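You operate a simulated robot arm through the tools that you are given. There is no shell and no other tool. Be economical: measure what you need, move in short steps, check, and stop when the job is done.

You are at the controls of a simulated robot arm. One attempt, no reset.

Task
Make up a batch of water and dye in the red bucket.
Fine: fill the yellow-handled jug to 400 ml at the sink tap, empty it in and stand it on the tray by the sink; empty the yellow-rimmed cup of dye in and put it back. Set down upright: jug with the yellow handle, cup with the yellow rim.

Only the result counts: the job must be done as asked and must still hold three seconds after the hand-in. Knocking over, shifting, dropping, spilling or breaking anything else fails it.

Robot
A 7-joint arm with a two-finger parallel gripper, hanging from a carriage that runs on a rail from [-168.3, -2.1] to [59.7, 0.8] (x, y) and turns from -352 to 335 degrees about z. Base frame: it is fixed where the carriage stands at the start and does not move with it; the origin is on the floor, on the carriage's upright axis, x ahead of it, y to its left, z up. Units: cm, degrees, N and s.
Its first joint turns from -166.0 to 166.0 degrees. Places, roughly: grey bucket [125, -25, 25]; inside of the tray by the sink [70, -20, 90]; jug with the blue handle [125, -50, 25]; jug with the red handle [150, -50, 25]; sink tap button [50, -20, 90]; yellow bucket [175, -25, 25]. Payload 3.91 kg.
Tool frame: the origin (TCP) lies between the finger pads and is the grasp point; the fingertips stand 3 cm ahead of it; z points along the fingers, y is the line along which they close. Largest opening 11 cm; finger width 2, thickness 1; the body of the gripper, 4.8 by 11.2 cm, starts 5.5 cm behind the TCP.
Orientation is told as [roll, pitch, yaw] about the base's x, y, z axes, in that order, counted from this pose: with the fingers straight down and closing along the base's y, the tool's x points along the base's -x, its y along +y and its z along -z.

Tools
- The arm moves only by the tool jog_arm. Its argument "series" is one flat list of numbers, 6 for each row, row after row: the shift along the tool's x, y, z in cm, then the turn, a rotation vector about the tool's x, y, z in rad. In form: [tx, ty, tz, ax, ay, az, tx, ty, tz, ax, ay, az, ...]. A call has 1 to 20 rows; each row shifts and turns the commanded pose from where the row before left it, along the tool's axes as they then stand. "claw" is the finger opening in cm, from 0 to 11, set as the call begins (left out, the last holds). Each row takes 0.2 s and may step no farther than 5 cm and 8.6 degrees from the row before; otherwise, or with a gripper value out of range, the whole call is refused. A pose out of reach is approached as far as the arm can. The call stops where the force on the tool passes 90 N (or 10 N more than at its start, if that is more) or the arm is blocked; 0.2 s more then pass. The fingers move at their own pace (about 10.8 cm/s each) and stop on an object; they squeeze with about 35 N. The grip force told is the motor's: it shows also when the fingers shut on nothing. Time passes only in rows, and 0.2 s behind the last, so rows that do not move let the fingers close. The reply holds the time, the measured pose of the TCP, the force on the tool along the base axes, the opening and the grip force, in the units named above and with some noise, with the torque about the TCP (base axes, N m) and any sound that the robot's microphone picked up.
- Cameras (640 x 400 px; columns grow to the right, rows downward): "scene" is now at [25.01, -4.88, 153.97]; the picture's right is [-0.59, -0.81, 0.00], its down [-0.68, 0.49, -0.54] and it looks along [0.44, -0.32, -0.84] (base axes); focal length 235 px, centre (320, 200). "wrist" rides on the gripper at [7.2, 1.7, -10.3] in the tool frame; the picture's right is [-0.23, 0.97, 0.00], its down [-0.76, -0.18, -0.62] and it looks along [-0.61, -0.14, 0.78] (tool axes); focal length 222 px, centre (320, 200). There is no depth. A picture from a camera that has moved, and an enlarged one, comes with that camera's place and axes in the base frame and with its lens. The place of the scene camera against the robot may be out by one fixed shift of up to 1.8 cm in any direction.
- grab_frame(camera): a new picture of that camera. No time passes.
- lift_body(by): slides the trunk up (or, below 0, down) by that many cm; the arm and the scene camera ride with it, the base frame stays. It gives what a move gives, with no picture.
- steer(legs): drives the robot by 1 to 6 legs, each [ahead, left, turn to the left] in cm, cm and degrees, along the robot's own axes; the way and the turn of a leg run together, so that a leg with both is an arc; at most 150 cm and 180 degrees a leg. The arm and the cameras ride along, it lands a little off, and it stops where it bumps. It keeps to its track: a leg is cut to what the track allows. It gives what a move gives.
- turn_head(pan, tilt): turns the head with the scene camera to pan (to the left, within 155 degrees either way) and tilt (down, from -29 to 69), counted from straight ahead of the robot. It gives what a move gives.
- inspect(camera, box): a new picture of the part [left, top, right, bottom] of that camera's present view, enlarged. No time passes.
- close_job(): hands the job in; it is judged then, once.

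Work in short steps. Places have to be worked out from the pictures, the camera data and where the tool is seen: move nearer, look again, correct. Check each grasp and each placing, and mend what went wrong. You have 120 turns and 90 pictures in all, those below and enlarged ones among them. Open the gripper and draw the arm clear of the work before you hand the job in, unless the task says otherwise; then end with one line.

The tools are called after "Emit:" by a JSON object that holds its "method" and its "body". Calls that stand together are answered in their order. jog_arm: Moves the arm, as the interface text tells. Its arguments: {"type":"object","properties":{"series":{"type":"array","items":{"type":"number"}},"claw":{"type":"number"}},"required":["series"]} The other tools are called the same way: lift_body (by) slides the trunk up or down; steer (legs) drives the base; turn_head (pan, tilt) turns the head that bears the scene camera; grab_frame (camera) takes a picture; inspect (camera, box) takes an enlarged picture of a part of a camera's view; close_job () hands the job in.

At the start:

```text
time_s: 0.0
position: [46.91, -4.03, 133.94]
ee_rot: [0.0, 0.1, 0.0]
ft_force: [-0.1, -0.6, 0.3]
wrist_torque: [0.04, -0.01, 0.0]
opening: 10.99
grasp_force: 0.0
trunk travel left (down, up): [-22.5, 35.5]
robot x, y, heading: [-0.08, 0.14, 0.0]
head pan, tilt: [-36.1, 57.0]
```

scene: 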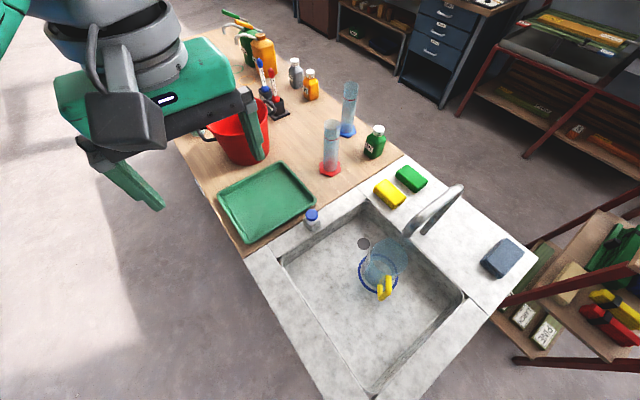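
wrist: 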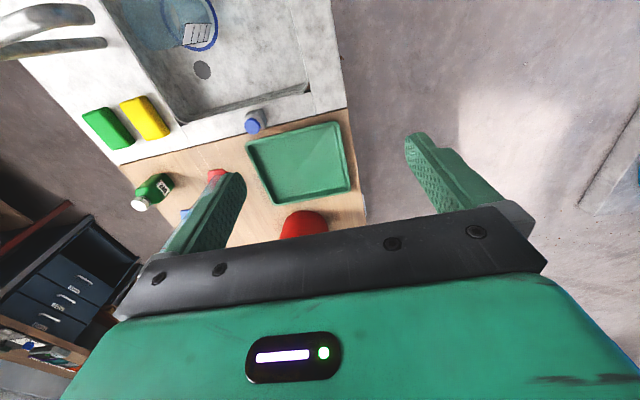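

I start by enlarging the sink part and the table part of the scene view to identify the tap button, the jug and the cups.

Emit:
{"method": "inspect", "body": {"camera": "scene", "box": [290, 160, 530, 310]}}

Emit:
{"method": "inspect", "body": {"camera": "scene", "box": [180, 0, 420, 150]}}

```text
2.67 times, centred on (410, 235) of scene
camera zoom: at [25.01, -4.88, 153.97], right [-0.59, -0.81, 0.0], down [-0.68, 0.49, -0.54], along [0.44, -0.32, -0.84], focal length 628 px, centre (80, 107)
```

zoom: 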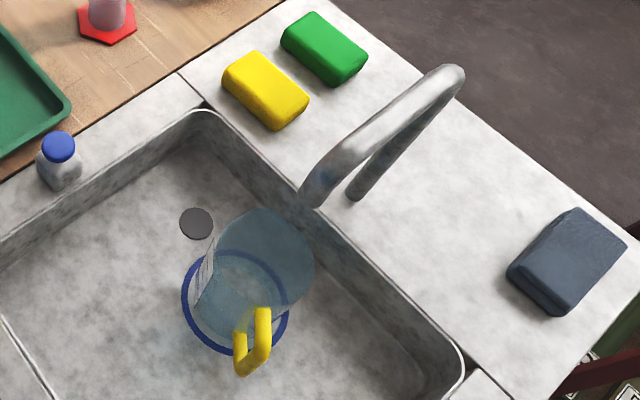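

```text
2.67 times, centred on (300, 75) of scene
camera zoom: at [25.01, -4.88, 153.97], right [-0.59, -0.81, 0.0], down [-0.68, 0.49, -0.54], along [0.44, -0.32, -0.84], focal length 628 px, centre (373, 533)
```

zoom: 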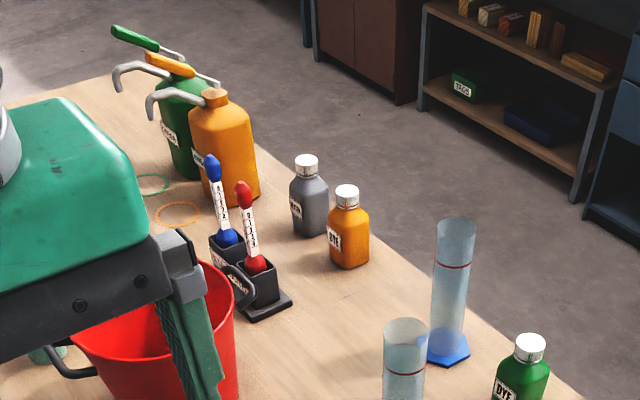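

The blue-topped post by the sink rim is likely the tap button. No cup is seen yet, so I turn the head toward the far end of the table.

Emit:
{"method": "turn_head", "body": {"pan": 0, "tilt": 40}}

Emit:
{"method": "grab_frame", "body": {"camera": "scene"}}

Emit:
{"method": "turn_head", "body": {"pan": -20, "tilt": 25}}

Emit:
{"method": "grab_frame", "body": {"camera": "scene"}}

Emit:
{"method": "turn_head", "body": {"pan": -80, "tilt": 45}}

Emit:
{"method": "grab_frame", "body": {"camera": "scene"}}

```text
time_s: 1.0
position: [46.95, -4.06, 134.02]
ee_rot: [0.1, -0.1, -0.1]
ft_force: [-0.2, -0.1, 0.0]
wrist_torque: [-0.01, 0.01, 0.04]
opening: 10.99
grasp_force: 0.1
trunk travel left (down, up): [-22.5, 35.5]
robot x, y, heading: [0.05, -0.06, -0.1]
head pan, tilt: [0.0, 40.0]
```

```text
85 pictures are left
camera scene: at [27.85, -0.77, 156.28], right [0.0, -1.0, 0.0], down [-0.64, 0.0, -0.77], along [0.77, 0.0, -0.64], focal length 235 px, centre (320, 200)
```

scene: 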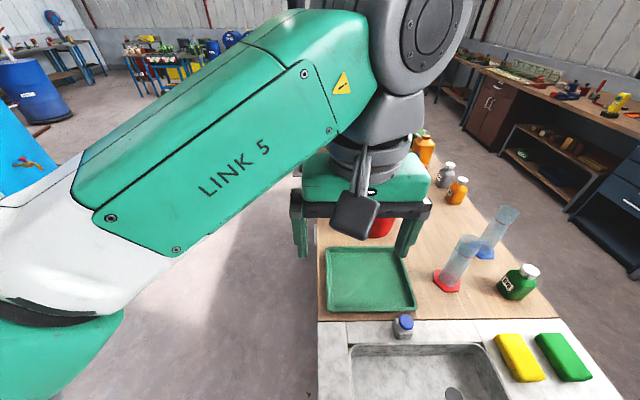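

```text
time_s: 1.9
position: [46.91, -3.96, 134.03]
ee_rot: [0.1, 0.0, 0.1]
ft_force: [-0.2, -1.0, -0.5]
wrist_torque: [0.02, -0.01, 0.0]
opening: 11.0
grasp_force: 0.1
trunk travel left (down, up): [-22.5, 35.5]
robot x, y, heading: [0.02, -0.28, 0.1]
head pan, tilt: [-20.0, 25.0]
```

```text
84 pictures are left
camera scene: at [28.01, -3.91, 158.61], right [-0.34, -0.94, 0.0], down [-0.4, 0.14, -0.91], along [0.85, -0.31, -0.42], focal length 235 px, centre (320, 200)
```

scene: 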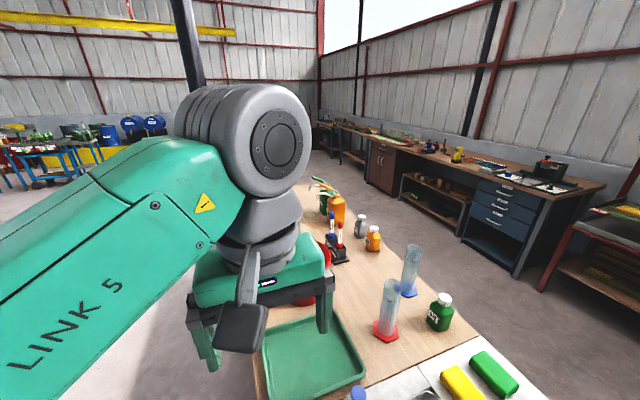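

```text
time_s: 3.1
position: [46.95, -3.98, 133.97]
ee_rot: [0.0, 0.0, -0.1]
ft_force: [-0.2, 1.0, 0.4]
wrist_torque: [-0.01, 0.0, -0.01]
opening: 10.98
grasp_force: 0.0
trunk travel left (down, up): [-22.5, 35.5]
robot x, y, heading: [0.36, -0.08, -0.1]
head pan, tilt: [-80.0, 45.0]
```

```text
83 pictures are left
camera scene: at [20.77, -8.77, 155.56], right [-0.98, -0.17, 0.0], down [-0.12, 0.7, -0.71], along [0.12, -0.7, -0.71], focal length 235 px, centre (320, 200)
```

scene: 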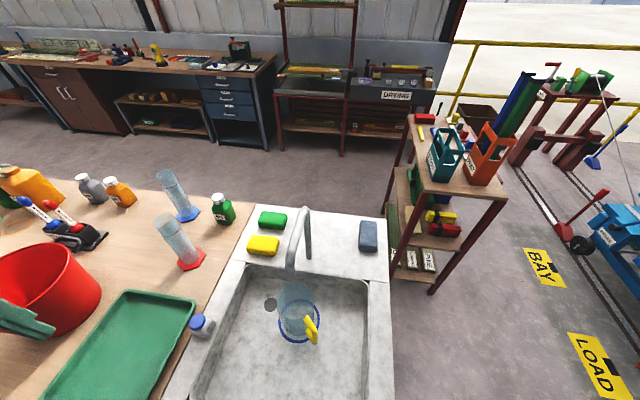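

No yellow-rimmed cup yet; the area behind the bucket is hidden by the arm. I raise the trunk and run ahead to look down over the far part of the table.

Emit:
{"method": "lift_body", "body": {"by": 20}}

Emit:
{"method": "steer", "body": {"legs": [[45, 0, 0]]}}

Emit:
{"method": "turn_head", "body": {"pan": -30, "tilt": 65}}

Emit:
{"method": "grab_frame", "body": {"camera": "scene"}}

Emit:
{"method": "grab_frame", "body": {"camera": "wrist"}}

```text
time_s: 5.3
position: [46.86, -4.04, 153.88]
ee_rot: [0.0, 0.1, -0.1]
ft_force: [0.7, -0.2, -0.3]
wrist_torque: [-0.01, -0.02, 0.01]
opening: 11.0
grasp_force: 0.0
trunk travel left (down, up): [-42.5, 15.5]
robot x, y, heading: [-0.3, -0.26, 0.2]
head pan, tilt: [-80.0, 45.0]
```

```text
time_s: 8.1
position: [92.46, -3.38, 154.1]
ee_rot: [0.0, 0.0, -0.1]
ft_force: [0.7, 0.0, -0.5]
wrist_torque: [-0.02, 0.06, 0.02]
opening: 10.99
grasp_force: 0.0
trunk travel left (down, up): [-42.5, 15.5]
robot x, y, heading: [45.77, 0.6, 0.2]
head pan, tilt: [-80.0, 45.0]
```

```text
time_s: 9.2
position: [92.36, -3.37, 153.94]
ee_rot: [-0.1, -0.1, 0.0]
ft_force: [0.7, 0.7, -0.2]
wrist_torque: [0.02, 0.01, -0.01]
opening: 11.03
grasp_force: 0.1
trunk travel left (down, up): [-42.5, 15.5]
robot x, y, heading: [45.98, 0.89, -0.1]
head pan, tilt: [-30.0, 65.0]
```

```text
82 pictures are left
camera scene: at [70.07, -3.21, 173.05], right [-0.5, -0.87, 0.0], down [-0.78, 0.45, -0.42], along [0.37, -0.21, -0.91], focal length 235 px, centre (320, 200)
```

scene: 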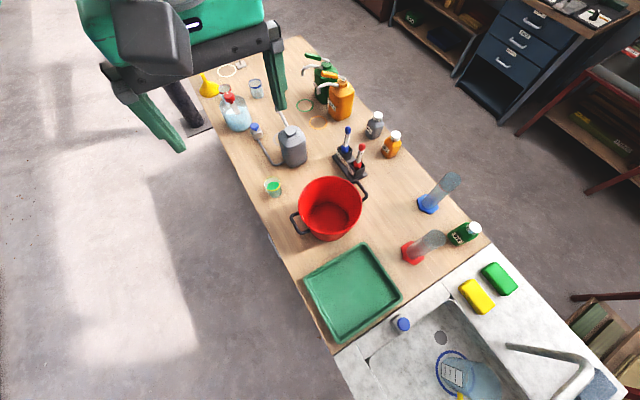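

```text
81 pictures are left
camera wrist: at [85.13, -1.86, 164.44], right [0.23, 0.97, 0.0], down [0.76, -0.18, 0.62], along [0.61, -0.14, -0.78], focal length 222 px, centre (320, 200)
```

wrist: 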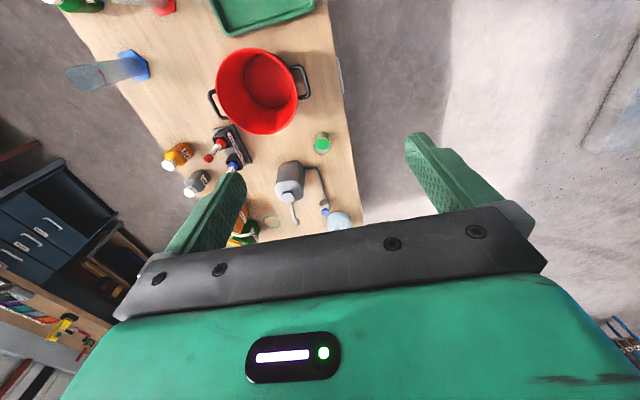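

A small glass with green liquid stands beside the red bucket and another glass is farther away. I enlarge both, and the button.

Emit:
{"method": "inspect", "body": {"camera": "scene", "box": [180, 50, 300, 125]}}

Emit:
{"method": "inspect", "body": {"camera": "scene", "box": [240, 140, 400, 240]}}

Emit:
{"method": "inspect", "body": {"camera": "scene", "box": [360, 270, 568, 400]}}

```text
5.33 times, centred on (240, 88) of scene
camera zoom: at [70.07, -3.21, 173.05], right [-0.5, -0.87, 0.0], down [-0.78, 0.45, -0.42], along [0.37, -0.21, -0.91], focal length 1256 px, centre (747, 800)
```

zoom: 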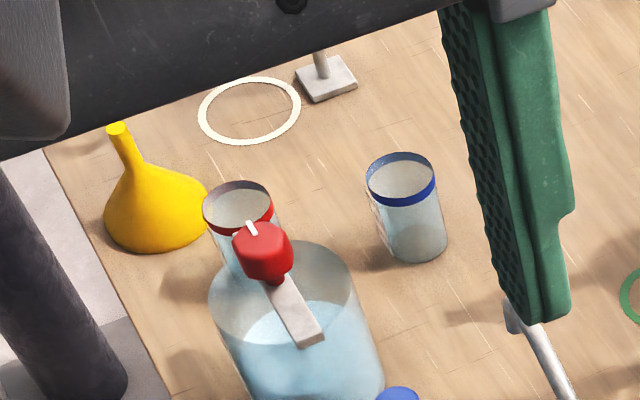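

```text
4.00 times, centred on (320, 190) of scene
camera zoom: at [70.07, -3.21, 173.05], right [-0.5, -0.87, 0.0], down [-0.78, 0.45, -0.42], along [0.37, -0.21, -0.91], focal length 942 px, centre (320, 240)
```

zoom: 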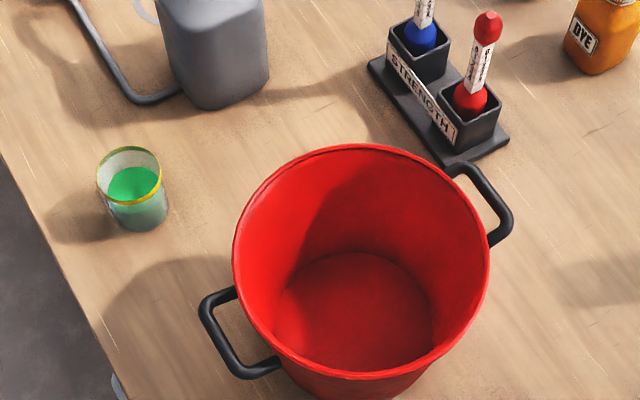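

```text
3.08 times, centred on (464, 335) of scene
camera zoom: at [70.07, -3.21, 173.05], right [-0.5, -0.87, 0.0], down [-0.78, 0.45, -0.42], along [0.37, -0.21, -0.91], focal length 724 px, centre (-123, -215)
```

zoom: 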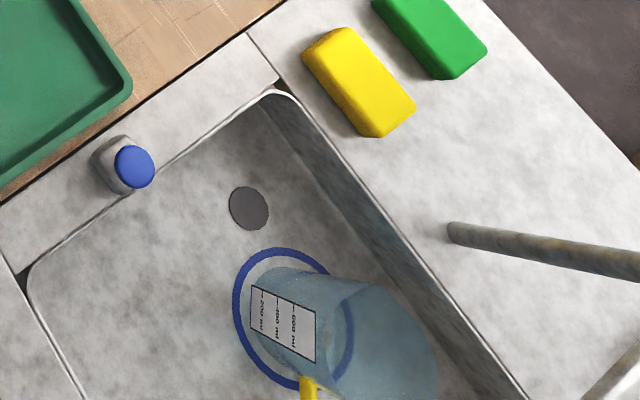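

The yellow-rimmed cup of green dye is next to the red bucket; the yellow jug with 200/400/600 marks stands in the sink on a blue ring. I go back to look at the sink from its other side.

Emit:
{"method": "steer", "body": {"legs": [[-75, 0, 0]]}}

Emit:
{"method": "turn_head", "body": {"pan": -50, "tilt": 55}}

Emit:
{"method": "grab_frame", "body": {"camera": "scene"}}

Emit:
{"method": "grab_frame", "body": {"camera": "wrist"}}

```text
time_s: 13.2
position: [18.8, -3.57, 153.95]
ee_rot: [0.0, 0.0, 1.0]
ft_force: [-0.3, 0.1, 0.8]
wrist_torque: [0.0, -0.02, 0.0]
opening: 11.0
grasp_force: 0.1
trunk travel left (down, up): [-42.5, 15.5]
robot x, y, heading: [-28.0, -0.4, 0.9]
head pan, tilt: [-30.0, 65.0]
```

```text
time_s: 14.1
position: [18.78, -3.53, 154.01]
ee_rot: [0.0, 0.0, 1.0]
ft_force: [-0.4, -0.2, -0.3]
wrist_torque: [0.0, -0.01, 0.02]
opening: 11.0
grasp_force: 0.1
trunk travel left (down, up): [-42.5, 15.5]
robot x, y, heading: [-27.91, -0.54, 0.9]
head pan, tilt: [-50.0, 55.0]
```

```text
77 pictures are left
camera scene: at [-4.06, -6.2, 174.21], right [-0.75, -0.66, 0.0], down [-0.54, 0.62, -0.57], along [0.38, -0.43, -0.82], focal length 235 px, centre (320, 200)
```

scene: 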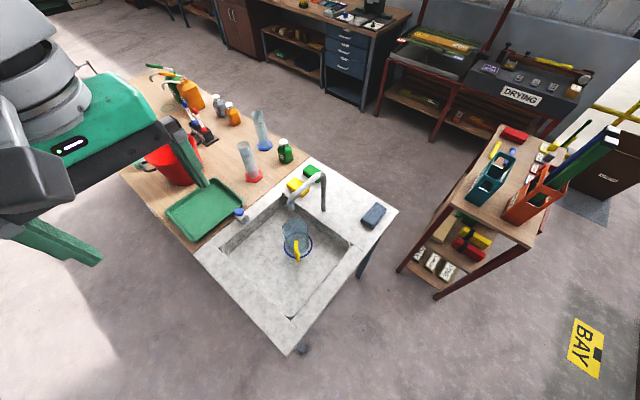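

```text
76 pictures are left
camera wrist: at [11.56, -2.12, 164.44], right [0.21, 0.98, 0.0], down [0.76, -0.16, 0.62], along [0.61, -0.13, -0.78], focal length 222 px, centre (320, 200)
```

wrist: 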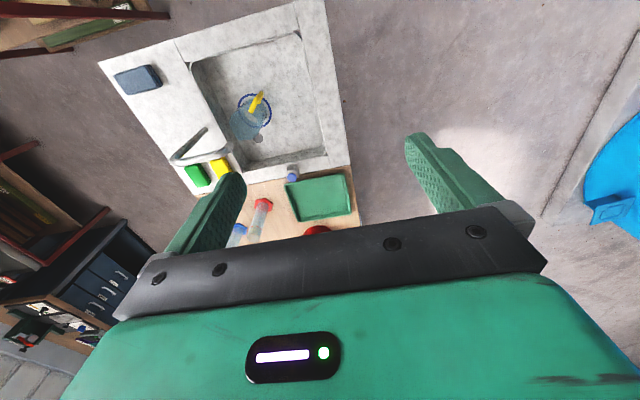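

I enlarge the sink in both views to triangulate the jug, its handle, the spout and the sink rim.

Emit:
{"method": "inspect", "body": {"camera": "scene", "box": [220, 160, 380, 260]}}

Emit:
{"method": "inspect", "body": {"camera": "wrist", "box": [160, 70, 352, 190]}}

```text
4.00 times, centred on (300, 210) of scene
camera zoom: at [-4.06, -6.2, 174.21], right [-0.75, -0.66, 0.0], down [-0.54, 0.62, -0.57], along [0.38, -0.43, -0.82], focal length 942 px, centre (400, 160)
```

zoom: 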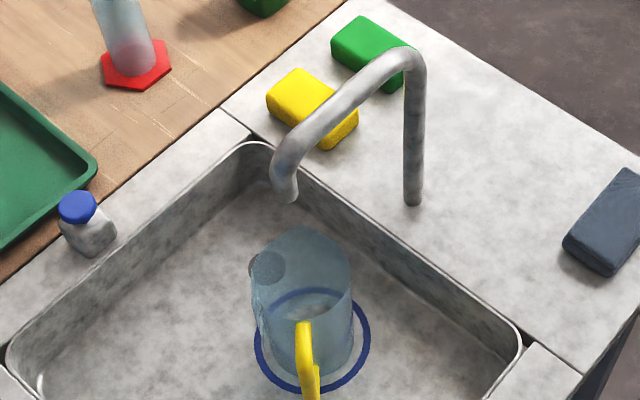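

```text
3.33 times, centred on (256, 130) of wrist
camera zoom: at [11.56, -2.12, 164.44], right [0.21, 0.98, 0.0], down [0.76, -0.16, 0.62], along [0.61, -0.13, -0.78], focal length 740 px, centre (533, 433)
```

zoom: 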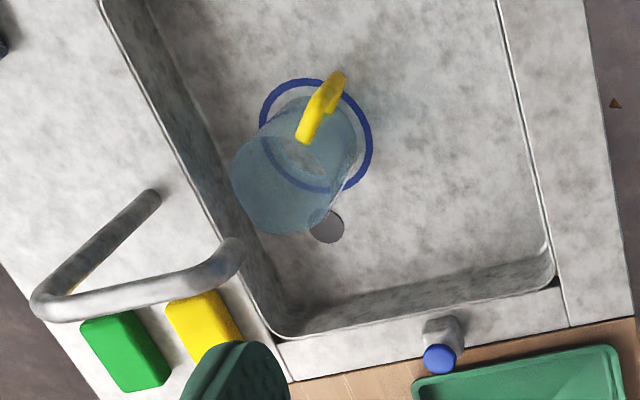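

Triangulation: jug base ring ≈ [32,-32,77], spout tip ≈ [31,-32,108], jug about 9.7 cm wide with rim at ~z 92.5 and handle pointing to (-x,+y); button top ≈ [54.5,-23.4,92]. I drive so that the tool is above the button, and shut the fingers.

Emit:
{"method": "steer", "body": {"legs": [[41.6, 0, 0], [0, 0, -26]]}}

Emit:
{"method": "lift_body", "body": {"by": -30}}

Emit:
{"method": "jog_arm", "body": {"series": [0, 0, 0, 0, 0, 0, 0, 0, 0, 0, 0, 0, 0, 0, 0, 0, 0, 0], "claw": 0}}

Emit:
{"method": "turn_head", "body": {"pan": -40, "tilt": 50}}

Emit:
{"method": "grab_frame", "body": {"camera": "scene"}}

Emit:
{"method": "grab_frame", "body": {"camera": "wrist"}}

```text
time_s: 18.0
position: [53.86, -23.76, 153.97]
ee_rot: [0.1, 0.1, -25.8]
ft_force: [0.0, 0.0, -0.1]
wrist_torque: [-0.03, -0.01, 0.0]
opening: 11.0
grasp_force: 0.1
trunk travel left (down, up): [-42.5, 15.5]
robot x, y, heading: [13.4, 0.15, -25.7]
head pan, tilt: [-50.0, 55.0]
```

```text
time_s: 21.0
position: [53.8, -23.9, 123.99]
ee_rot: [0.0, 0.0, -25.9]
ft_force: [0.9, -0.3, 0.8]
wrist_torque: [0.0, 0.01, -0.03]
opening: 11.02
grasp_force: 0.0
trunk travel left (down, up): [-12.5, 45.5]
robot x, y, heading: [12.85, -0.03, -25.7]
head pan, tilt: [-50.0, 55.0]
```

```text
time_s: 21.8
position: [53.7, -23.75, 123.97]
ee_rot: [0.0, 0.0, -25.7]
ft_force: [0.8, -0.1, -0.1]
wrist_torque: [0.01, -0.01, 0.01]
opening: 0.0
grasp_force: 35.2
trunk travel left (down, up): [-12.5, 45.5]
robot x, y, heading: [13.15, 0.24, -25.7]
head pan, tilt: [-50.0, 55.0]
```

```text
time_s: 22.5
position: [53.85, -23.81, 123.87]
ee_rot: [0.0, 0.1, -25.8]
ft_force: [-0.2, -0.9, -0.3]
wrist_torque: [0.01, 0.01, -0.01]
opening: 0.0
grasp_force: 34.9
trunk travel left (down, up): [-12.5, 45.5]
robot x, y, heading: [13.01, 0.2, -25.7]
head pan, tilt: [-40.0, 50.0]
```

```text
73 pictures are left
camera scene: at [33.76, -16.3, 144.86], right [-0.91, -0.41, 0.0], down [-0.31, 0.7, -0.64], along [0.26, -0.59, -0.77], focal length 235 px, centre (320, 200)
```

scene: 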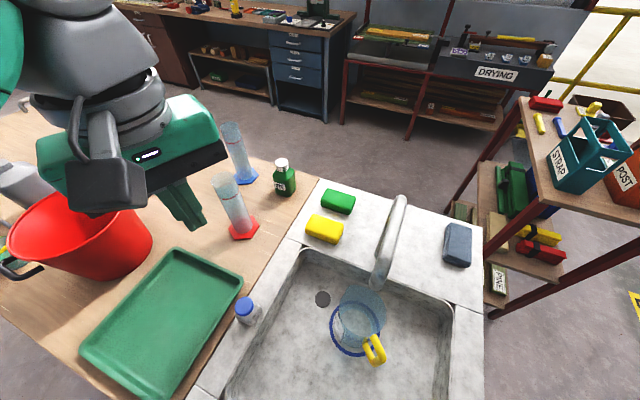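

```text
72 pictures are left
camera wrist: at [47.96, -19.3, 134.44], right [0.63, 0.78, 0.0], down [0.61, -0.49, 0.62], along [0.49, -0.39, -0.78], focal length 222 px, centre (320, 200)
```

wrist: 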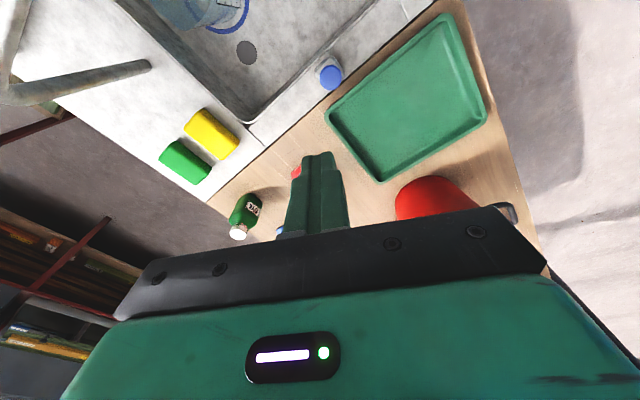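

Wrist view puts the button near [54.5,-22.4,92], just under the tool. I lower the trunk further and check again.

Emit:
{"method": "lift_body", "body": {"by": -12.5}}

Emit:
{"method": "grab_frame", "body": {"camera": "wrist"}}

```text
time_s: 24.0
position: [53.82, -23.82, 111.54]
ee_rot: [0.0, 0.0, -25.9]
ft_force: [-0.9, 0.0, -0.7]
wrist_torque: [0.02, -0.02, -0.01]
opening: 0.0
grasp_force: 35.1
trunk travel left (down, up): [0.0, 58.0]
robot x, y, heading: [13.14, -0.06, -25.8]
head pan, tilt: [-40.0, 50.0]
```

```text
71 pictures are left
camera wrist: at [47.97, -19.3, 121.95], right [0.63, 0.78, 0.0], down [0.61, -0.49, 0.62], along [0.49, -0.39, -0.78], focal length 222 px, centre (320, 200)
```

wrist: 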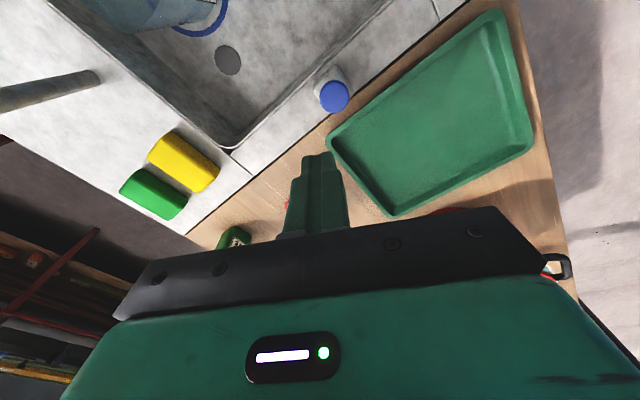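

Button estimated at [54.4,-22.4,~93]. I shift 1.5 cm in tool y and come down 12 cm to hover just over it.

Emit:
{"method": "jog_arm", "body": {"series": [0.1, 1.5, 0, 0, 0, 0, 0, 0, 4, 0, 0, 0, 0, 0, 4, 0, 0, 0, 0, 0, 4, 0, 0, 0]}}

Emit:
{"method": "grab_frame", "body": {"camera": "wrist"}}

Emit:
{"method": "grab_frame", "body": {"camera": "scene"}}

```text
time_s: 25.0
position: [54.07, -22.57, 99.34]
ee_rot: [0.0, 0.0, -25.8]
ft_force: [0.1, 0.4, -0.6]
wrist_torque: [-0.02, 0.03, 0.0]
opening: 0.01
grasp_force: 35.1
trunk travel left (down, up): [0.0, 58.0]
robot x, y, heading: [13.02, 0.2, -25.6]
head pan, tilt: [-40.0, 50.0]
```

```text
70 pictures are left
camera wrist: at [48.31, -18.01, 109.72], right [0.63, 0.78, 0.0], down [0.61, -0.49, 0.62], along [0.49, -0.39, -0.78], focal length 222 px, centre (320, 200)
```

wrist: 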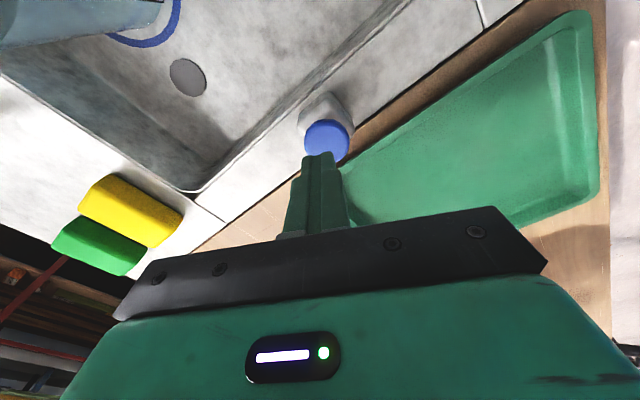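

```text
69 pictures are left
camera scene: at [33.73, -16.3, 132.37], right [-0.91, -0.41, 0.0], down [-0.31, 0.7, -0.64], along [0.26, -0.59, -0.77], focal length 235 px, centre (320, 200)
```

scene: 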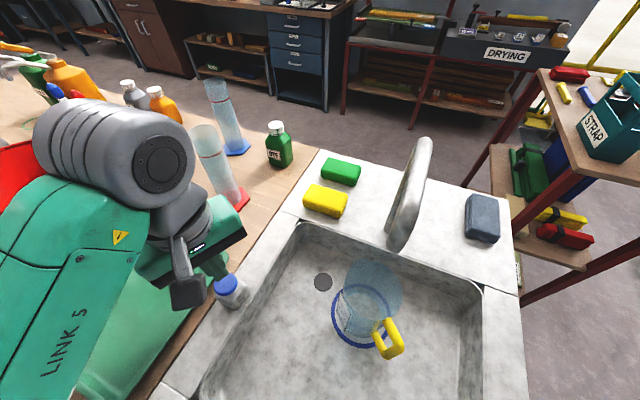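

The tool is right over the button. I check how well the jug scale can be read from this scene camera place before pressing.

Emit:
{"method": "inspect", "body": {"camera": "scene", "box": [310, 240, 430, 370]}}

Emit:
{"method": "jog_arm", "body": {"series": [0, 0.4, 0, 0, 0, 0, 0, 0, 1, 0, 0, 0, 0, 0, 1, 0, 0, 0]}}

```text
3.08 times, centred on (370, 305) of scene
camera zoom: at [33.73, -16.3, 132.37], right [-0.91, -0.41, 0.0], down [-0.31, 0.7, -0.64], along [0.26, -0.59, -0.77], focal length 724 px, centre (166, -123)
```

zoom: 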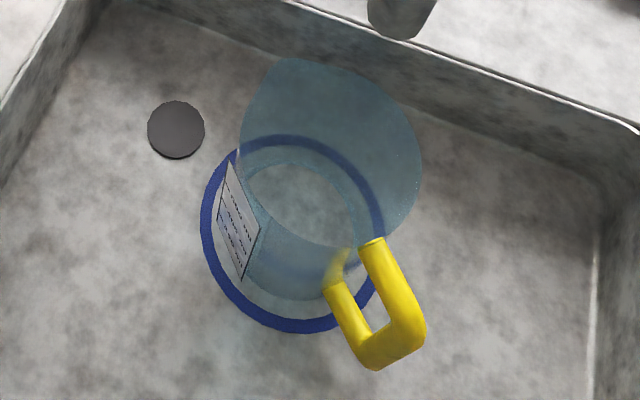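

```text
time_s: 25.8
position: [54.49, -22.15, 97.48]
ee_rot: [0.0, 0.0, -25.7]
ft_force: [-0.3, -0.4, 0.1]
wrist_torque: [0.0, -0.01, 0.01]
opening: 0.0
grasp_force: 34.9
trunk travel left (down, up): [0.0, 58.0]
robot x, y, heading: [13.65, 0.05, -25.6]
head pan, tilt: [-40.0, 50.0]
```

The jug looks empty and its label faces +x. I press down in small steps until the button reacts, watching force and sound.

Emit:
{"method": "jog_arm", "body": {"series": [0, 0, 0.5, 0, 0, 0, 0, 0, 0.5, 0, 0, 0, 0, 0, 0.5, 0, 0, 0]}}

```text
time_s: 26.6
position: [54.45, -22.12, 96.16]
ee_rot: [-0.1, -0.1, -25.8]
ft_force: [0.4, 0.1, -0.2]
wrist_torque: [0.0, -0.01, -0.03]
opening: 0.01
grasp_force: 35.3
trunk travel left (down, up): [0.0, 58.0]
robot x, y, heading: [13.41, 0.09, -25.9]
head pan, tilt: [-40.0, 50.0]
```

No contact yet (tips at z≈93.2); I go on in small steps.

Emit:
{"method": "jog_arm", "body": {"series": [0, 0, 0.5, 0, 0, 0, 0, 0, 0.5, 0, 0, 0]}}

```text
time_s: 27.2
position: [54.38, -21.95, 94.99]
ee_rot: [0.0, 0.0, -25.7]
ft_force: [-2.6, -0.3, 3.4]
wrist_torque: [0.02, 0.05, -0.03]
opening: 0.0
grasp_force: 34.8
trunk travel left (down, up): [0.0, 58.0]
robot x, y, heading: [12.97, 0.45, -25.5]
head pan, tilt: [-40.0, 50.0]
heard: click
```

A click was heard at TCP z≈95. I look whether water is running now.

Emit:
{"method": "inspect", "body": {"camera": "scene", "box": [310, 190, 430, 370]}}

Emit:
{"method": "jog_arm", "body": {"series": [0, 0, 0, 0, 0, 0]}}

Emit:
{"method": "inspect", "body": {"camera": "scene", "box": [310, 190, 430, 370]}}

```text
2.22 times, centred on (370, 280) of scene
camera zoom: at [33.75, -16.3, 132.37], right [-0.91, -0.41, 0.0], down [-0.31, 0.7, -0.64], along [0.26, -0.59, -0.77], focal length 523 px, centre (209, 22)
```

zoom: 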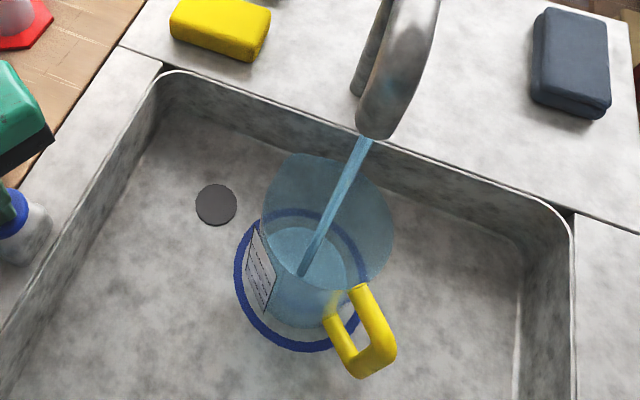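

```text
time_s: 27.6
position: [54.47, -21.96, 95.07]
ee_rot: [0.0, 0.0, -25.9]
ft_force: [-2.3, 0.6, 2.5]
wrist_torque: [0.01, 0.01, -0.01]
opening: 0.0
grasp_force: 34.9
trunk travel left (down, up): [0.0, 58.0]
robot x, y, heading: [13.15, 0.12, -25.6]
head pan, tilt: [-40.0, 50.0]
```

```text
2.22 times, centred on (370, 280) of scene
camera zoom: at [33.76, -16.3, 132.37], right [-0.91, -0.41, 0.0], down [-0.31, 0.7, -0.64], along [0.26, -0.59, -0.77], focal length 523 px, centre (209, 22)
```

zoom: 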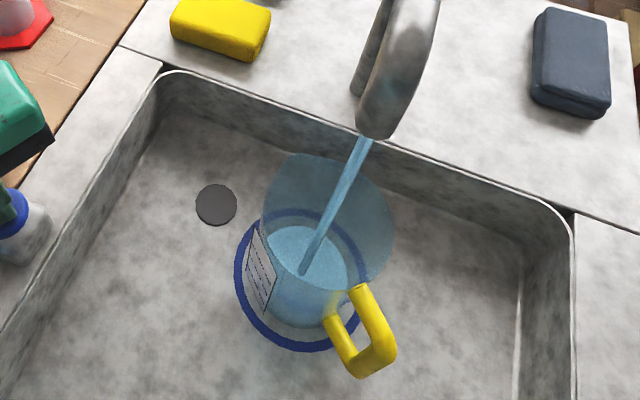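

Water is running into the jug. I release to learn whether flow stops with release.

Emit:
{"method": "jog_arm", "body": {"series": [0, 0, -1, 0, 0, 0]}}

Emit:
{"method": "inspect", "body": {"camera": "scene", "box": [340, 240, 420, 350]}}

```text
time_s: 28.0
position: [54.54, -22.15, 96.06]
ee_rot: [0.0, 0.1, -25.7]
ft_force: [-0.7, -0.4, 0.3]
wrist_torque: [0.0, 0.05, -0.03]
opening: 0.0
grasp_force: 35.1
trunk travel left (down, up): [0.0, 58.0]
robot x, y, heading: [12.86, 0.04, -25.7]
head pan, tilt: [-40.0, 50.0]
```

```text
3.64 times, centred on (380, 295) of scene
camera zoom: at [33.78, -16.32, 132.36], right [-0.91, -0.41, 0.0], down [-0.31, 0.7, -0.64], along [0.26, -0.59, -0.77], focal length 856 px, centre (102, -146)
```

zoom: 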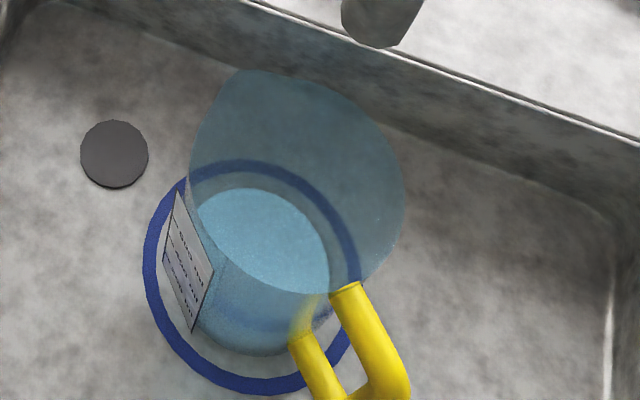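

Flow stops on release, so it runs only while held. I press again for about one second in a single call (down, hold 4 rows, up), then measure the level.

Emit:
{"method": "jog_arm", "body": {"series": [0, 0, 1, 0, 0, 0, 0, 0, 0, 0, 0, 0, 0, 0, 0, 0, 0, 0, 0, 0, 0, 0, 0, 0, 0, 0, 0, 0, 0, 0, 0, 0, -1, 0, 0, 0]}}

Emit:
{"method": "inspect", "body": {"camera": "scene", "box": [340, 240, 420, 350]}}

```text
time_s: 29.4
position: [54.46, -22.15, 95.92]
ee_rot: [-0.1, 0.0, -25.7]
ft_force: [0.0, 0.0, 0.1]
wrist_torque: [-0.01, 0.0, 0.02]
opening: 0.0
grasp_force: 35.0
trunk travel left (down, up): [0.0, 58.0]
robot x, y, heading: [13.37, 0.2, -25.6]
head pan, tilt: [-40.0, 50.0]
heard: click
```

```text
3.64 times, centred on (380, 295) of scene
camera zoom: at [33.76, -16.3, 132.36], right [-0.91, -0.41, 0.0], down [-0.31, 0.7, -0.64], along [0.26, -0.59, -0.77], focal length 856 px, centre (102, -146)
```

zoom: 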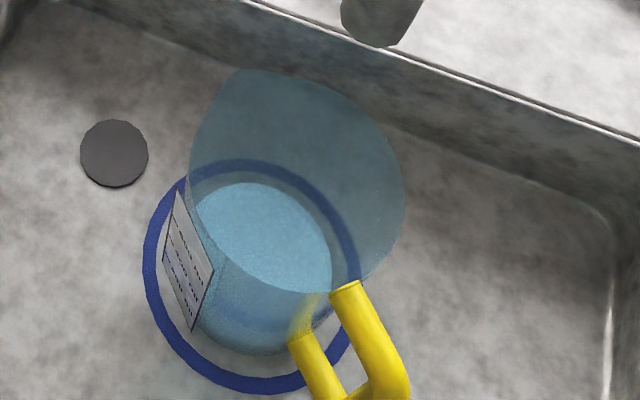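

Level rose ~1.2 cm in about 1 s (≈85 ml/s); I estimate ~160 ml now. One more press of about 1.6 s, then a side view of the scale.

Emit:
{"method": "jog_arm", "body": {"series": [0, 0, 1, 0, 0, 0, 0, 0, 0, 0, 0, 0, 0, 0, 0, 0, 0, 0, 0, 0, 0, 0, 0, 0, 0, 0, 0, 0, 0, 0, 0, 0, 0, 0, 0, 0, 0, 0, 0, 0, 0, 0, 0, 0, 0, 0, 0, 0, 0, 0, -1, 0, 0, 0]}}

Emit:
{"method": "inspect", "body": {"camera": "scene", "box": [340, 240, 420, 350]}}

```text
time_s: 31.4
position: [54.38, -22.04, 96.01]
ee_rot: [0.0, 0.0, -25.6]
ft_force: [0.0, -0.2, 0.4]
wrist_torque: [-0.03, -0.02, 0.01]
opening: 0.0
grasp_force: 34.9
trunk travel left (down, up): [0.0, 58.0]
robot x, y, heading: [13.62, 0.3, -25.6]
head pan, tilt: [-40.0, 50.0]
heard: click
```

```text
3.64 times, centred on (380, 295) of scene
camera zoom: at [33.76, -16.3, 132.36], right [-0.91, -0.41, 0.0], down [-0.31, 0.7, -0.64], along [0.26, -0.59, -0.77], focal length 856 px, centre (102, -146)
```

zoom: 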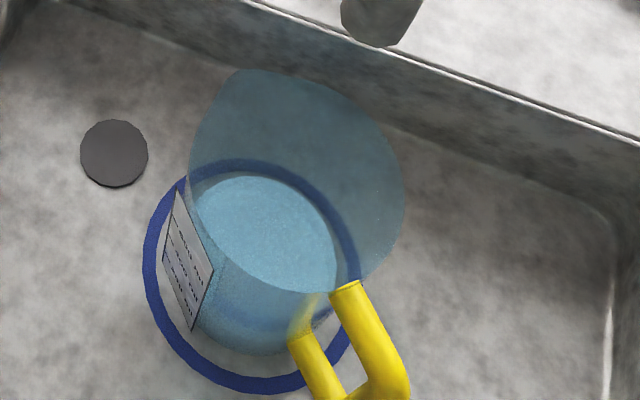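

I raise the arm and slide along the rail to look at the jug's label from the +x side.

Emit:
{"method": "jog_arm", "body": {"series": [0, 0, -5, 0, 0, 0, 0, 0, -5, 0, 0, 0, 0, 0, -5, 0, 0, 0, 0, 0, -5, 0, 0, 0, 0, 0, -5, 0, 0, 0]}}

Emit:
{"method": "steer", "body": {"legs": [[41.5, 19.9, 0]]}}

Emit:
{"method": "turn_head", "body": {"pan": -130, "tilt": 45}}

Emit:
{"method": "grab_frame", "body": {"camera": "scene"}}

```text
time_s: 32.6
position: [55.28, -21.54, 119.11]
ee_rot: [-2.7, 2.5, -25.5]
ft_force: [0.4, 0.4, 0.5]
wrist_torque: [-0.01, 0.02, 0.0]
opening: 0.0
grasp_force: 35.2
trunk travel left (down, up): [0.0, 58.0]
robot x, y, heading: [13.44, 0.11, -25.6]
head pan, tilt: [-40.0, 50.0]
```

```text
time_s: 35.4
position: [101.03, -21.46, 119.15]
ee_rot: [-2.3, 2.6, -26.2]
ft_force: [-0.3, -0.2, 0.7]
wrist_torque: [-0.03, 0.02, -0.04]
opening: 0.01
grasp_force: 35.0
trunk travel left (down, up): [0.0, 58.0]
robot x, y, heading: [59.21, 0.48, -26.0]
head pan, tilt: [-40.0, 50.0]
```

```text
time_s: 37.1
position: [101.18, -21.46, 118.87]
ee_rot: [-2.6, 2.6, -26.0]
ft_force: [0.7, -0.2, 0.1]
wrist_torque: [-0.01, 0.01, 0.01]
opening: 0.0
grasp_force: 35.1
trunk travel left (down, up): [0.0, 58.0]
robot x, y, heading: [59.63, 0.62, -25.7]
head pan, tilt: [-130.0, 45.0]
```

```text
62 pictures are left
camera scene: at [69.23, -12.06, 133.06], right [-0.41, 0.91, 0.0], down [0.64, 0.29, -0.71], along [-0.64, -0.29, -0.71], focal length 235 px, centre (320, 200)
```

scene: 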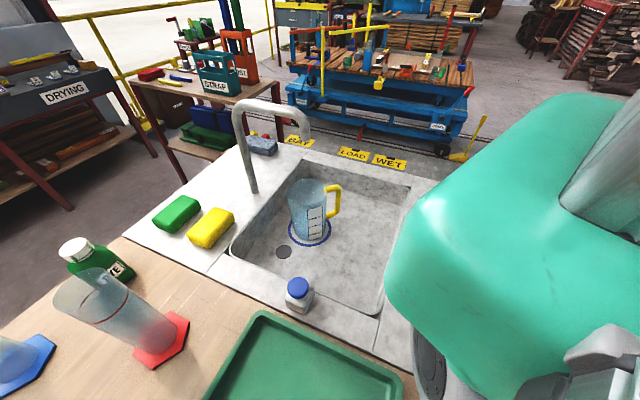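

Good view of the label; I enlarge it.

Emit:
{"method": "inspect", "body": {"camera": "scene", "box": [280, 170, 350, 248]}}

```text
5.13 times, centred on (315, 209) of scene
camera zoom: at [69.23, -12.06, 133.06], right [-0.41, 0.91, 0.0], down [0.64, 0.29, -0.71], along [-0.64, -0.29, -0.71], focal length 1207 px, centre (346, 154)
```

zoom: 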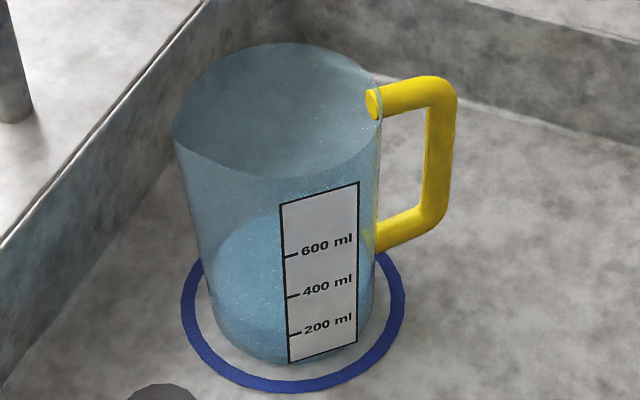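

I zoom closer to read the water line by the label.

Emit:
{"method": "inspect", "body": {"camera": "scene", "box": [298, 206, 330, 246]}}

```text
10.00 times, centred on (314, 226) of scene
camera zoom: at [69.23, -12.06, 133.06], right [-0.41, 0.91, 0.0], down [0.64, 0.29, -0.71], along [-0.64, -0.29, -0.71], focal length 2354 px, centre (380, -60)
```

zoom: 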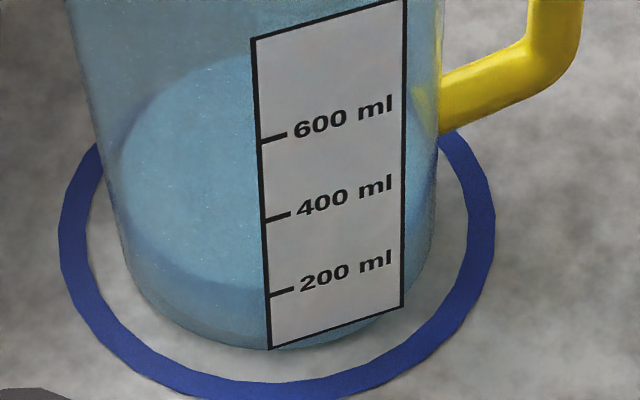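

The surface stands about at the 200 ml mark after roughly 3.2 s of flow (~62 ml/s). I go back and descend to the button for the next press.

Emit:
{"method": "steer", "body": {"legs": [[-41.5, -19.9, 0]]}}

Emit:
{"method": "jog_arm", "body": {"series": [0, 0, 5, 0, 0, 0, 0, 0, 5, 0, 0, 0, 0, 0, 5, 0, 0, 0, 0, 0, 5, 0, 0, 0]}}

Emit:
{"method": "grab_frame", "body": {"camera": "wrist"}}

```text
time_s: 39.9
position: [54.29, -22.79, 118.88]
ee_rot: [-2.6, 2.7, -27.0]
ft_force: [0.2, -0.3, -0.2]
wrist_torque: [-0.01, 0.01, -0.02]
opening: 0.01
grasp_force: 35.0
trunk travel left (down, up): [0.0, 58.0]
robot x, y, heading: [12.62, 0.05, -26.7]
head pan, tilt: [-130.0, 45.0]
```

```text
time_s: 40.9
position: [53.14, -23.08, 98.78]
ee_rot: [-2.5, 2.7, -27.1]
ft_force: [0.1, -0.3, 0.0]
wrist_torque: [-0.02, -0.02, -0.03]
opening: 0.03
grasp_force: 35.2
trunk travel left (down, up): [0.0, 58.0]
robot x, y, heading: [12.64, 0.25, -26.8]
head pan, tilt: [-130.0, 45.0]
```

```text
59 pictures are left
camera wrist: at [48.03, -18.2, 109.58], right [0.64, 0.76, -0.06], down [0.64, -0.49, 0.59], along [0.43, -0.42, -0.8], focal length 222 px, centre (320, 200)
```

wrist: 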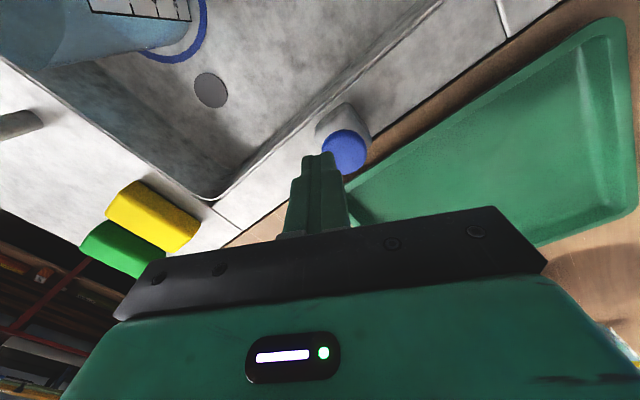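

The tool must shift about +1.4 x, +1.0 y to be over the button again; I do it and descend to z 96.

Emit:
{"method": "jog_arm", "body": {"series": [-0.85, 1.5, 0, 0, 0, 0, 0, 0, 1.4, 0, 0, 0, 0, 0, 1.3, 0, 0, 0]}}

```text
time_s: 41.7
position: [54.27, -22.2, 95.93]
ee_rot: [-2.6, 2.7, -27.1]
ft_force: [0.4, -0.5, -0.5]
wrist_torque: [-0.01, 0.01, -0.01]
opening: 0.0
grasp_force: 34.8
trunk travel left (down, up): [0.0, 58.0]
robot x, y, heading: [12.54, 0.14, -27.0]
head pan, tilt: [-130.0, 45.0]
```

Hovering as before; now a press with 12 hold rows (~2.5 s, about +155 ml).

Emit:
{"method": "jog_arm", "body": {"series": [0, 0, 1, 0, 0, 0, 0, 0, 0, 0, 0, 0, 0, 0, 0, 0, 0, 0, 0, 0, 0, 0, 0, 0, 0, 0, 0, 0, 0, 0, 0, 0, 0, 0, 0, 0, 0, 0, 0, 0, 0, 0, 0, 0, 0, 0, 0, 0, 0, 0, 0, 0, 0, 0, 0, 0, 0, 0, 0, 0, 0, 0, 0, 0, 0, 0, 0, 0, 0, 0, 0, 0, 0, 0, 0, 0, 0, 0, 0, 0, -1, 0, 0, 0]}}

Emit:
{"method": "turn_head", "body": {"pan": -40, "tilt": 50}}

Emit:
{"method": "inspect", "body": {"camera": "scene", "box": [340, 240, 420, 350]}}

```text
time_s: 44.7
position: [54.34, -22.18, 95.91]
ee_rot: [-2.5, 2.7, -27.1]
ft_force: [0.5, 0.0, -0.1]
wrist_torque: [-0.01, 0.01, 0.0]
opening: 0.0
grasp_force: 34.9
trunk travel left (down, up): [0.0, 58.0]
robot x, y, heading: [12.5, 0.03, -26.9]
head pan, tilt: [-130.0, 45.0]
heard: click
```

```text
time_s: 46.3
position: [54.45, -22.03, 95.87]
ee_rot: [-2.6, 2.7, -27.1]
ft_force: [0.4, 0.3, 0.2]
wrist_torque: [0.0, -0.01, 0.01]
opening: 0.04
grasp_force: 35.3
trunk travel left (down, up): [0.0, 58.0]
robot x, y, heading: [12.62, -0.01, -26.6]
head pan, tilt: [-40.0, 50.0]
```

```text
3.64 times, centred on (380, 295) of scene
camera zoom: at [33.03, -16.7, 132.37], right [-0.92, -0.39, 0.0], down [-0.3, 0.7, -0.64], along [0.25, -0.59, -0.77], focal length 856 px, centre (102, -146)
```

zoom: 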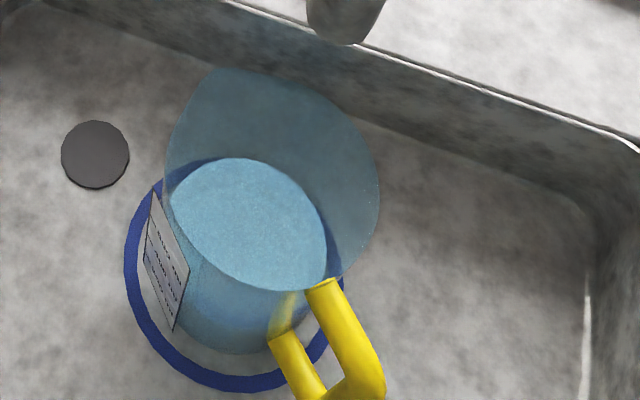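

Level rose clearly. I raise the arm and go again to the side view for a reading.

Emit:
{"method": "jog_arm", "body": {"series": [0, 0, -4.5, 0, 0, 0, 0, 0, -4.5, 0, 0, 0, 0, 0, -4.5, 0, 0, 0, 0, 0, -4.5, 0, 0, 0, 0, 0, -4.5, 0, 0, 0]}}

Emit:
{"method": "steer", "body": {"legs": [[41.5, 20.3, 0]]}}

Emit:
{"method": "turn_head", "body": {"pan": -130, "tilt": 45}}

Emit:
{"method": "inspect", "body": {"camera": "scene", "box": [290, 196, 338, 256]}}

```text
time_s: 47.5
position: [55.69, -21.72, 118.6]
ee_rot: [-2.8, 3.0, -27.0]
ft_force: [-0.1, -0.2, 0.5]
wrist_torque: [-0.01, -0.01, -0.01]
opening: 0.01
grasp_force: 35.0
trunk travel left (down, up): [0.0, 58.0]
robot x, y, heading: [12.72, 0.06, -27.0]
head pan, tilt: [-40.0, 50.0]
```

```text
time_s: 50.3
position: [101.91, -21.14, 118.65]
ee_rot: [-2.7, 2.7, -27.1]
ft_force: [0.3, 0.4, 0.1]
wrist_torque: [0.04, 0.0, 0.01]
opening: 0.0
grasp_force: 35.2
trunk travel left (down, up): [0.0, 58.0]
robot x, y, heading: [59.18, 0.79, -27.0]
head pan, tilt: [-40.0, 50.0]
```

```text
time_s: 51.9
position: [101.97, -21.24, 118.6]
ee_rot: [-2.6, 2.8, -27.0]
ft_force: [0.4, 0.3, 1.1]
wrist_torque: [0.02, 0.03, -0.01]
opening: 0.01
grasp_force: 35.5
trunk travel left (down, up): [0.0, 58.0]
robot x, y, heading: [58.73, 0.53, -26.7]
head pan, tilt: [-130.0, 45.0]
```

```text
6.67 times, centred on (314, 226) of scene
camera zoom: at [68.77, -12.26, 133.06], right [-0.39, 0.92, 0.0], down [0.65, 0.28, -0.71], along [-0.65, -0.28, -0.71], focal length 1569 px, centre (360, 27)
```

zoom: 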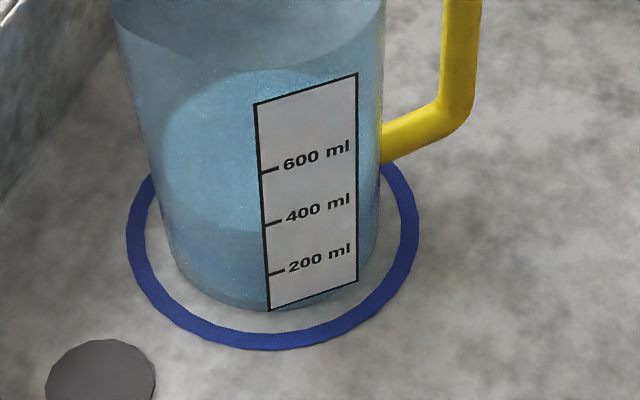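

Emit:
{"method": "inspect", "body": {"camera": "scene", "box": [300, 212, 324, 242]}}

```text
13.33 times, centred on (312, 227) of scene
camera zoom: at [68.77, -12.26, 133.06], right [-0.39, 0.92, 0.0], down [0.65, 0.28, -0.71], along [-0.65, -0.28, -0.71], focal length 3139 px, centre (427, -160)
```

zoom: 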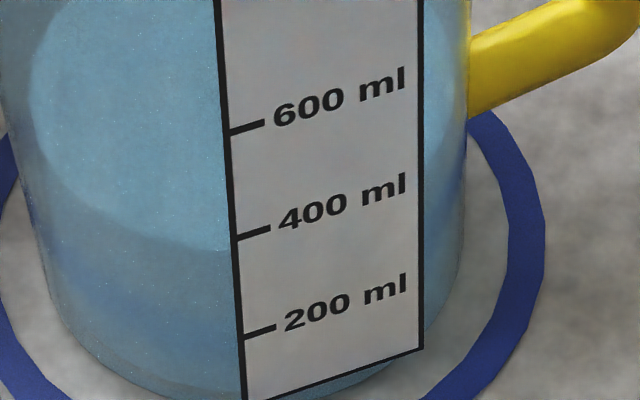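

Reading about 365–370 ml, so ~32 ml more is needed: a press with 2 hold rows. I go back over the button.

Emit:
{"method": "steer", "body": {"legs": [[-41.5, -20.3, 0]]}}

Emit:
{"method": "jog_arm", "body": {"series": [0, 0, 5, 0, 0, 0, 0, 0, 5, 0, 0, 0, 0, 0, 5, 0, 0, 0, 0, 0, 4, 0, 0, 0]}}

```text
time_s: 54.7
position: [55.25, -22.07, 118.49]
ee_rot: [-2.6, 2.7, -27.5]
ft_force: [0.2, -0.3, 0.2]
wrist_torque: [0.01, 0.01, -0.01]
opening: 0.0
grasp_force: 35.1
trunk travel left (down, up): [0.0, 58.0]
robot x, y, heading: [12.87, -0.32, -27.1]
head pan, tilt: [-130.0, 45.0]
```

```text
time_s: 55.7
position: [54.1, -22.21, 99.78]
ee_rot: [-2.8, 2.8, -27.3]
ft_force: [0.9, 0.0, -0.1]
wrist_torque: [0.02, 0.03, 0.03]
opening: 0.03
grasp_force: 34.8
trunk travel left (down, up): [0.0, 58.0]
robot x, y, heading: [12.44, 0.16, -27.5]
head pan, tilt: [-130.0, 45.0]
```

Very near; small correction and descend to z ≈ 95.95.

Emit:
{"method": "jog_arm", "body": {"series": [-0.4, 0.2, 1.9, 0, 0, 0, 0, 0, 1.9, 0, 0, 0, 0, 0, 0, 0, 0, 0]}}

```text
time_s: 56.5
position: [54.34, -22.33, 95.9]
ee_rot: [-2.8, 2.9, -27.5]
ft_force: [-0.8, -0.2, -0.1]
wrist_torque: [0.01, 0.01, -0.02]
opening: 0.0
grasp_force: 34.8
trunk travel left (down, up): [0.0, 58.0]
robot x, y, heading: [12.67, 0.02, -27.3]
head pan, tilt: [-130.0, 45.0]
```

Short press with two hold rows, then raise the arm.

Emit:
{"method": "jog_arm", "body": {"series": [0, 0, 1, 0, 0, 0, 0, 0, 0, 0, 0, 0, 0, 0, 0, 0, 0, 0, 0, 0, -1, 0, 0, 0]}}

Emit:
{"method": "jog_arm", "body": {"series": [0, 0, -4.5, 0, 0, 0, 0, 0, -4.5, 0, 0, 0, 0, 0, -4.5, 0, 0, 0, 0, 0, -4.5, 0, 0, 0, 0, 0, -4.5, 0, 0, 0], "claw": 11}}

Emit:
{"method": "steer", "body": {"legs": [[41.5, 20.3, 0]]}}

Emit:
{"method": "inspect", "body": {"camera": "scene", "box": [300, 212, 324, 242]}}

```text
time_s: 57.5
position: [54.33, -22.33, 95.78]
ee_rot: [-2.7, 2.8, -27.4]
ft_force: [0.7, 0.6, 0.3]
wrist_torque: [-0.02, 0.0, 0.02]
opening: 0.0
grasp_force: 35.1
trunk travel left (down, up): [0.0, 58.0]
robot x, y, heading: [12.65, 0.17, -27.1]
head pan, tilt: [-130.0, 45.0]
heard: click
```

```text
time_s: 58.7
position: [55.94, -22.05, 118.51]
ee_rot: [-2.8, 2.9, -27.4]
ft_force: [0.7, 0.2, -0.8]
wrist_torque: [0.04, 0.04, 0.01]
opening: 10.99
grasp_force: 0.0
trunk travel left (down, up): [0.0, 58.0]
robot x, y, heading: [12.42, 0.14, -27.1]
head pan, tilt: [-130.0, 45.0]
```

```text
time_s: 61.5
position: [101.75, -22.05, 118.5]
ee_rot: [-2.7, 2.7, -28.1]
ft_force: [-0.5, 0.5, -0.1]
wrist_torque: [-0.01, 0.0, -0.02]
opening: 10.98
grasp_force: 0.1
trunk travel left (down, up): [0.0, 58.0]
robot x, y, heading: [58.84, 0.14, -27.8]
head pan, tilt: [-130.0, 45.0]
```

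```text
13.33 times, centred on (312, 227) of scene
camera zoom: at [68.0, -12.45, 133.06], right [-0.38, 0.93, 0.0], down [0.66, 0.27, -0.71], along [-0.66, -0.27, -0.71], focal length 3139 px, centre (427, -160)
```

zoom: 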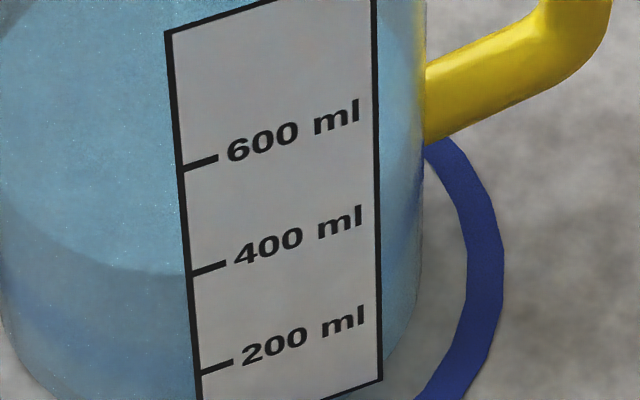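

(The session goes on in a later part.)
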